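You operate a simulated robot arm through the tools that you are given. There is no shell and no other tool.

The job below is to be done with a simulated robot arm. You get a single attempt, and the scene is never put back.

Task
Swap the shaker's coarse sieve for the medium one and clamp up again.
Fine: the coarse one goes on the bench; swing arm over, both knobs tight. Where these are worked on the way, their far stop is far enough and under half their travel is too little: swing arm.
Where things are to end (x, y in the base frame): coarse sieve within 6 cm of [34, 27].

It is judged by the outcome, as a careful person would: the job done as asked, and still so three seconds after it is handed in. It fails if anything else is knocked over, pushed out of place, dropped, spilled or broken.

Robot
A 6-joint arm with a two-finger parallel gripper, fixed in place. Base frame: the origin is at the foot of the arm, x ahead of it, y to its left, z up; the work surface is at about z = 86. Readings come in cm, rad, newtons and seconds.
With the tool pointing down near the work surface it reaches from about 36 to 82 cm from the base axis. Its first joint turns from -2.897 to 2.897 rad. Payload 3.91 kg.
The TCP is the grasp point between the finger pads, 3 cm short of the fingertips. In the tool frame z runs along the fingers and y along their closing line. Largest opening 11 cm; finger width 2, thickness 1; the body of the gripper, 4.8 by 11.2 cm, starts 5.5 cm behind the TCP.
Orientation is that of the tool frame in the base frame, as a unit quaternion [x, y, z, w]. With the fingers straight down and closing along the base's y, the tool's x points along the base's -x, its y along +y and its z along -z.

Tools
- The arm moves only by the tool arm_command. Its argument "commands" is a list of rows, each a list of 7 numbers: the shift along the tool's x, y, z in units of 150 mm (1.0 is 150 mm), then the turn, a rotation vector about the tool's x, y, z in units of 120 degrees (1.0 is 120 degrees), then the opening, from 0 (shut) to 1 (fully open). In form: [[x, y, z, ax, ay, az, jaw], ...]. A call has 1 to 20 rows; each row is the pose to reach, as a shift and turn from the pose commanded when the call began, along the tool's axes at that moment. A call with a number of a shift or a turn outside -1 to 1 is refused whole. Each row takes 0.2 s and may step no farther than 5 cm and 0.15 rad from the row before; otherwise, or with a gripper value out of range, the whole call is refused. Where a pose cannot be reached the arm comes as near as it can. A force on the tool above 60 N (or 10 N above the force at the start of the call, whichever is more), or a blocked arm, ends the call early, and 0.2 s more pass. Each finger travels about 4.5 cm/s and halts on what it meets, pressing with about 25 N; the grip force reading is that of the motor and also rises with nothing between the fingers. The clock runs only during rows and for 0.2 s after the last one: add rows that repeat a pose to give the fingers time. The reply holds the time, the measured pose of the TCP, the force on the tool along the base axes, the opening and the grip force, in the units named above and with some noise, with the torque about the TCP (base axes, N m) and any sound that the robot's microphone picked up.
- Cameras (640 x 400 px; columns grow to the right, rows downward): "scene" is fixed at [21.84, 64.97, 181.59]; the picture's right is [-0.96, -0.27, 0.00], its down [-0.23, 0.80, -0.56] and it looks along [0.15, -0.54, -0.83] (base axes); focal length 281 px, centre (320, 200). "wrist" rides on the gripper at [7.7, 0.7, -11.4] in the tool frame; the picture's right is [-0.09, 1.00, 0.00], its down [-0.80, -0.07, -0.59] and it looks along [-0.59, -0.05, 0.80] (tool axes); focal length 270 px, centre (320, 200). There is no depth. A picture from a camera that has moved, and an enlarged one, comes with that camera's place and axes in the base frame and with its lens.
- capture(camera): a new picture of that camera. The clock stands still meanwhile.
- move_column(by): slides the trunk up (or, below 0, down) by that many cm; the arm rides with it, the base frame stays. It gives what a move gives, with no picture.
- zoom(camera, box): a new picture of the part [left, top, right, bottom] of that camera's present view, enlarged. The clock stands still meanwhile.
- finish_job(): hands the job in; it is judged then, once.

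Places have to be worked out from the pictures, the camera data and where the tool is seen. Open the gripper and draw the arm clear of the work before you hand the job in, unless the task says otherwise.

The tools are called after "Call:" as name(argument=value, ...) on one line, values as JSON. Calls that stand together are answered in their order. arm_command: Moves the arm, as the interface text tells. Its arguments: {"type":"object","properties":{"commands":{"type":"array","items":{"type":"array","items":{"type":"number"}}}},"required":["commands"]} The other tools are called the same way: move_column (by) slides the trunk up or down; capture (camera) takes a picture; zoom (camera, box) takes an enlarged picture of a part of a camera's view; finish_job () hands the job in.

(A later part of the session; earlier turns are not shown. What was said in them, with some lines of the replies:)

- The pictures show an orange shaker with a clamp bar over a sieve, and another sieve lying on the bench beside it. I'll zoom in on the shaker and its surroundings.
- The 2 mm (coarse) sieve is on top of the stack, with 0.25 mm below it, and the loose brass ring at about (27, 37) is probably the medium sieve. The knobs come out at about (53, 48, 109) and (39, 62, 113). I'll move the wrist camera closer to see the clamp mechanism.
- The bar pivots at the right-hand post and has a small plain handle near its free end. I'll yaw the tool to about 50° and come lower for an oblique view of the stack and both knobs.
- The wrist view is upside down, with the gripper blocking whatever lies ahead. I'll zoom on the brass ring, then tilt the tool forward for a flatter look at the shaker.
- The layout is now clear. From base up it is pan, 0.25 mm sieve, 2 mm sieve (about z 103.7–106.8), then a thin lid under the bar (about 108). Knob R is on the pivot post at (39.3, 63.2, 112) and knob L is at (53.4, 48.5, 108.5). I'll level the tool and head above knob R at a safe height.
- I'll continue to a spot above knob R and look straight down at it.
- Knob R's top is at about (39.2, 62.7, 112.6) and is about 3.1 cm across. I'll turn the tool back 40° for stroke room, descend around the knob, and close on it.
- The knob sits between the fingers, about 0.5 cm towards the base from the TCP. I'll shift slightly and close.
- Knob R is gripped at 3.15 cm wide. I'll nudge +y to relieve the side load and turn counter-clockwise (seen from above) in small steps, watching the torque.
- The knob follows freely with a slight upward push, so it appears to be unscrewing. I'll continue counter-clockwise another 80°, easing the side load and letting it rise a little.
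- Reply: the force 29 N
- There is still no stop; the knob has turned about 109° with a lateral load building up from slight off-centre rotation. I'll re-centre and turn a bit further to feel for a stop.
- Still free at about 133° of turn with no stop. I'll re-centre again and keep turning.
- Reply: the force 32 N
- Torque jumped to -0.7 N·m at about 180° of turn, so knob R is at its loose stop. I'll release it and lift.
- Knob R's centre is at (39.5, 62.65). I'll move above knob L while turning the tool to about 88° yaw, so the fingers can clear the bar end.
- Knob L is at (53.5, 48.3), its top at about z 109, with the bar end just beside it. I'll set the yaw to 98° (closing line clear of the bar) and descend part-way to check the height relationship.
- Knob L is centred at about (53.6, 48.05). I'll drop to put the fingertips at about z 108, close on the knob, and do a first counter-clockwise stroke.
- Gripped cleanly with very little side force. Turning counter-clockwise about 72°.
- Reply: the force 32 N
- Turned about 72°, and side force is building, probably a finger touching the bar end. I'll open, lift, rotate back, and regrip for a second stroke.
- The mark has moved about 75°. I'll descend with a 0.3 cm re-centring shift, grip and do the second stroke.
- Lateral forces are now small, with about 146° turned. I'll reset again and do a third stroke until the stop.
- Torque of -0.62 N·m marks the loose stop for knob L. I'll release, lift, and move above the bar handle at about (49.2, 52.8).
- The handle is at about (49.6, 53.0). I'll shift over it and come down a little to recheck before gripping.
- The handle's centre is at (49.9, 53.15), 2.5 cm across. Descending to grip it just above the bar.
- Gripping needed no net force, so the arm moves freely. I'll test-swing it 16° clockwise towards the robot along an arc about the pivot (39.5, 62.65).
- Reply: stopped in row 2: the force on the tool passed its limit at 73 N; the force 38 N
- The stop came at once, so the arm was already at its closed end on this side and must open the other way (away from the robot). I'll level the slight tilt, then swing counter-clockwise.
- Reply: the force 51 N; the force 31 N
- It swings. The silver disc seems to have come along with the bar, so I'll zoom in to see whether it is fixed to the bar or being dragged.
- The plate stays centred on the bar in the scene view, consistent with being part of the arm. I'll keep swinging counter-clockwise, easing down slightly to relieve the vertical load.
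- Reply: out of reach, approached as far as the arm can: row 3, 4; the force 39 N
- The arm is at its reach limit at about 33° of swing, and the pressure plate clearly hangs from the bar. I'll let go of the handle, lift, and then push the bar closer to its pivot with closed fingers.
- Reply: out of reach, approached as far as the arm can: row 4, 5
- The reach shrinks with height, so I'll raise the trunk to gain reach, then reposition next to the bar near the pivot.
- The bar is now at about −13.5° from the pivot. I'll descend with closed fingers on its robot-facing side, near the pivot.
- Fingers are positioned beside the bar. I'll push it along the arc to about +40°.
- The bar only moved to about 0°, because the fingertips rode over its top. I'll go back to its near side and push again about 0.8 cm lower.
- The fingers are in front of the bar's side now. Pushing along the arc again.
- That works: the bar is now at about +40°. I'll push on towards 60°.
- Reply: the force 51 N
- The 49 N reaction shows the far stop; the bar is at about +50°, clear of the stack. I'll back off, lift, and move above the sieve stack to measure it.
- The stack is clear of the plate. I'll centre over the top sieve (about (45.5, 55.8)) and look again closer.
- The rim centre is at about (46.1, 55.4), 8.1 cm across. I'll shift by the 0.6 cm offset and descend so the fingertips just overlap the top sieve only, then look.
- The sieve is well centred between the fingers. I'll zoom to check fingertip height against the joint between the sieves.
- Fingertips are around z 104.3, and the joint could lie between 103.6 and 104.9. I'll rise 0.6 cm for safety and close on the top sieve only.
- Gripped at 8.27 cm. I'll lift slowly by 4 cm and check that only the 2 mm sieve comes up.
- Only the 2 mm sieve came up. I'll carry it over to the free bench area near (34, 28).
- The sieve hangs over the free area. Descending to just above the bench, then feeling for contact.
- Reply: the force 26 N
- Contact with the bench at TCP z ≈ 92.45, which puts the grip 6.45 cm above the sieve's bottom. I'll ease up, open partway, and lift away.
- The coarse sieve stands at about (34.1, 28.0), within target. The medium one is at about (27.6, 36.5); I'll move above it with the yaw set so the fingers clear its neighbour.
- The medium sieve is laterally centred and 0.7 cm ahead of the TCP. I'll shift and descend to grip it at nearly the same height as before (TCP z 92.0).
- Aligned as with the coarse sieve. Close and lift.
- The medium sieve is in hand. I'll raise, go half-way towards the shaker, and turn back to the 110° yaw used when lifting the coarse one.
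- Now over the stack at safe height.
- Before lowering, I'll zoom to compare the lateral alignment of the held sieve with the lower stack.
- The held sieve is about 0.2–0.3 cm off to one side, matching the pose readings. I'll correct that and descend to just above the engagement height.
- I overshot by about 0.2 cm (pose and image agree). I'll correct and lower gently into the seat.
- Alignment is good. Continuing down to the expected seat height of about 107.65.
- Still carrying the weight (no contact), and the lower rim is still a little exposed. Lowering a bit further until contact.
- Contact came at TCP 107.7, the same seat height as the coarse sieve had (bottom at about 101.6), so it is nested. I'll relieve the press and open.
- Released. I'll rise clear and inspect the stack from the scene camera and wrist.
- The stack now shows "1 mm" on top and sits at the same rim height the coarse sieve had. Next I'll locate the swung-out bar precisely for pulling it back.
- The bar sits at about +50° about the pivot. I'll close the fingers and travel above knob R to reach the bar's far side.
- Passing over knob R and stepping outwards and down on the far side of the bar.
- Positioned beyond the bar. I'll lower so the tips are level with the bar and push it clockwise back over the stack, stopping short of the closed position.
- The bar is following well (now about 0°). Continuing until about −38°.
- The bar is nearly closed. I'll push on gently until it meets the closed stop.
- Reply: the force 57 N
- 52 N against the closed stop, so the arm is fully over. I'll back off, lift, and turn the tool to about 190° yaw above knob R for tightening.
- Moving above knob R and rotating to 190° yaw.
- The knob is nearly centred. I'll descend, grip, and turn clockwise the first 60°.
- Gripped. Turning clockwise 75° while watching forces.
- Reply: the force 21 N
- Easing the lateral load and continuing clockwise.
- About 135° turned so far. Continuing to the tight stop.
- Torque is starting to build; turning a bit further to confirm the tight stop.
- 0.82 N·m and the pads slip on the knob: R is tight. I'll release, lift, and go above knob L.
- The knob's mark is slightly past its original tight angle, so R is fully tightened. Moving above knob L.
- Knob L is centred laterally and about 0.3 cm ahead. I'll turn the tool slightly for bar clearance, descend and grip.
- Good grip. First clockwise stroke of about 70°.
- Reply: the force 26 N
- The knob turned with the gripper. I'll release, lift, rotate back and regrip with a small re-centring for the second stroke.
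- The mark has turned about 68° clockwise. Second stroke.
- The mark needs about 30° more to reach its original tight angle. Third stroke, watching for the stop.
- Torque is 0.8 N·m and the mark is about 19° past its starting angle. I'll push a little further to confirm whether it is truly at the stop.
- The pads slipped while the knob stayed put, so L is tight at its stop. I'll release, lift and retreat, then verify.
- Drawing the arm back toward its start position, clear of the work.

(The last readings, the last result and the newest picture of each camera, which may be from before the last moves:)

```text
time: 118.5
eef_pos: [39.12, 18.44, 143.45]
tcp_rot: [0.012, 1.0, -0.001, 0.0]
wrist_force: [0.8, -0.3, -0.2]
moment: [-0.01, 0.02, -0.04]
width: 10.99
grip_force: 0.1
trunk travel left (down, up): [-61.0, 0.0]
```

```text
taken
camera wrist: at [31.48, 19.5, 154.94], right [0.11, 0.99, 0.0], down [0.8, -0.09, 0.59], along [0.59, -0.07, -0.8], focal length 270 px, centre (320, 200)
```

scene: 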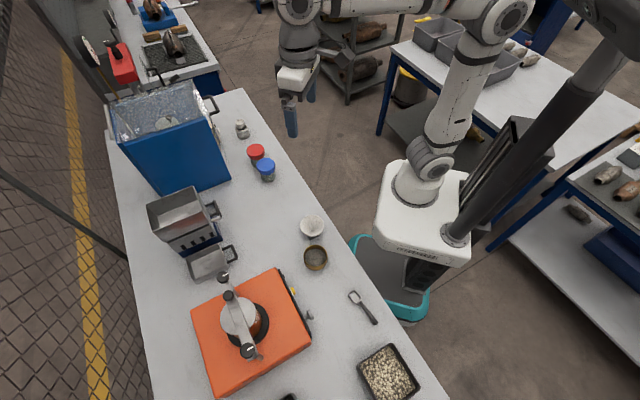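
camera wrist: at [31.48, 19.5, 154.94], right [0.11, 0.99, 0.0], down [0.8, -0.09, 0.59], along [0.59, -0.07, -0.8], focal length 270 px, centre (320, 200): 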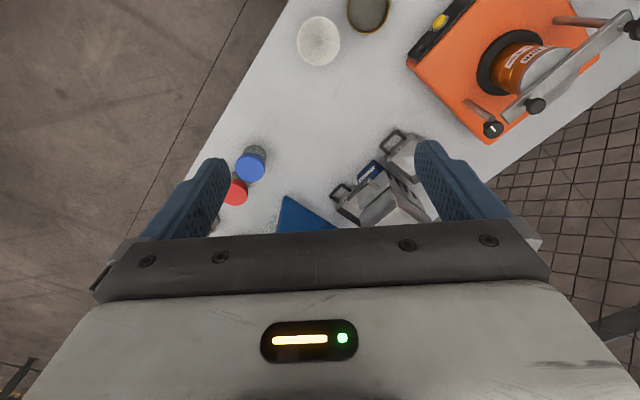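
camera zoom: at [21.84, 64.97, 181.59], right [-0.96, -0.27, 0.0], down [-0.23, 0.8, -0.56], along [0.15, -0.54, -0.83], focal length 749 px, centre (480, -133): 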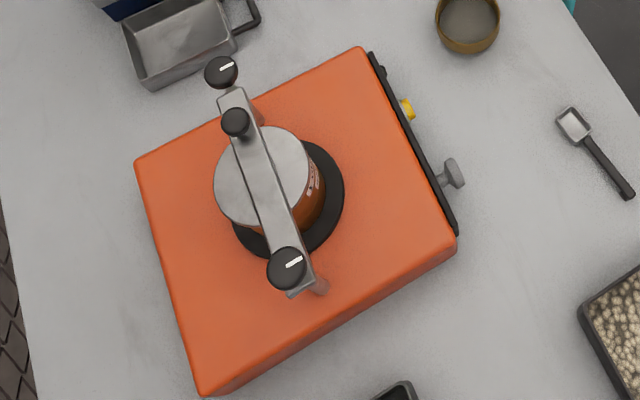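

Bar, knob marks and stack match the initial clamped picture, with the coarse sieve standing on the bench. One last close look at the stack and labels.

Call:
zoom(camera="wrist", box=[420, 0, 640, 150])

Call:
zoom(camera="scene", box=[210, 265, 290, 365])

```text
2.67 times, centred on (530, 75) of wrist
camera zoom: at [31.48, 19.5, 154.94], right [0.11, 0.99, 0.0], down [0.8, -0.09, 0.59], along [0.59, -0.07, -0.8], focal length 721 px, centre (-240, 533)
```

zoom: 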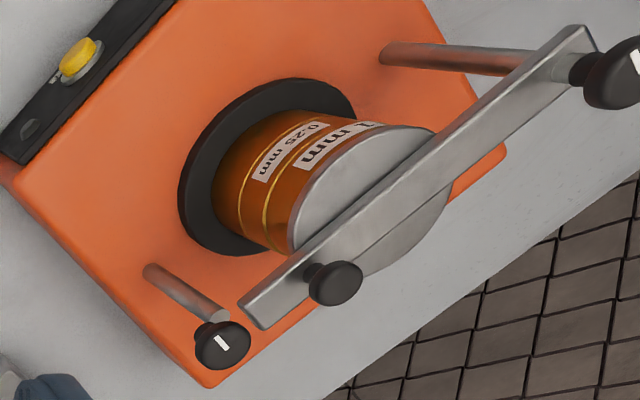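

```text
4.00 times, centred on (250, 315) of scene
camera zoom: at [21.84, 64.97, 181.59], right [-0.96, -0.27, 0.0], down [-0.23, 0.8, -0.56], along [0.15, -0.54, -0.83], focal length 1123 px, centre (600, -260)
```

zoom: 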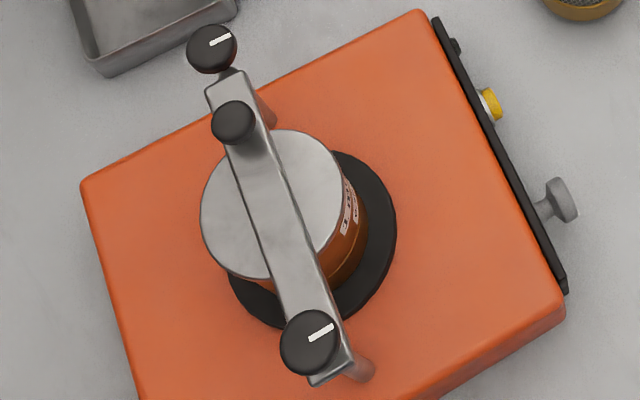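

The 1 mm sieve is seated on the 0.25 mm one under the plate. The arm is over at its stop and both knobs are tight. The coarse sieve is at about (34, 28) and the gripper is open and clear, so I'm handing in.

Call:
finish_job()

```text
The job is handed in.
```

The medium (1 mm) sieve is now in the shaker in place of the coarse (2 mm) one, and the shaker is clamped up again.

- **Coarse sieve:** it stands on the bench at about (34, 28), roughly 1 cm from the target.
- **Medium sieve:** it sits on the 0.25 mm sieve at the same height the coarse one had.
- **Swing arm:** I opened it to its far stop for the swap, then pushed it back over the stack to its closed stop.
- **Knobs:** both are turned clockwise to their tight stops. Their marks match the starting picture.

Nothing else looks moved in the final pictures. The gripper is open and the arm is drawn back clear of the work. The trunk is 3.5 cm higher than at the start, because I needed the extra reach.
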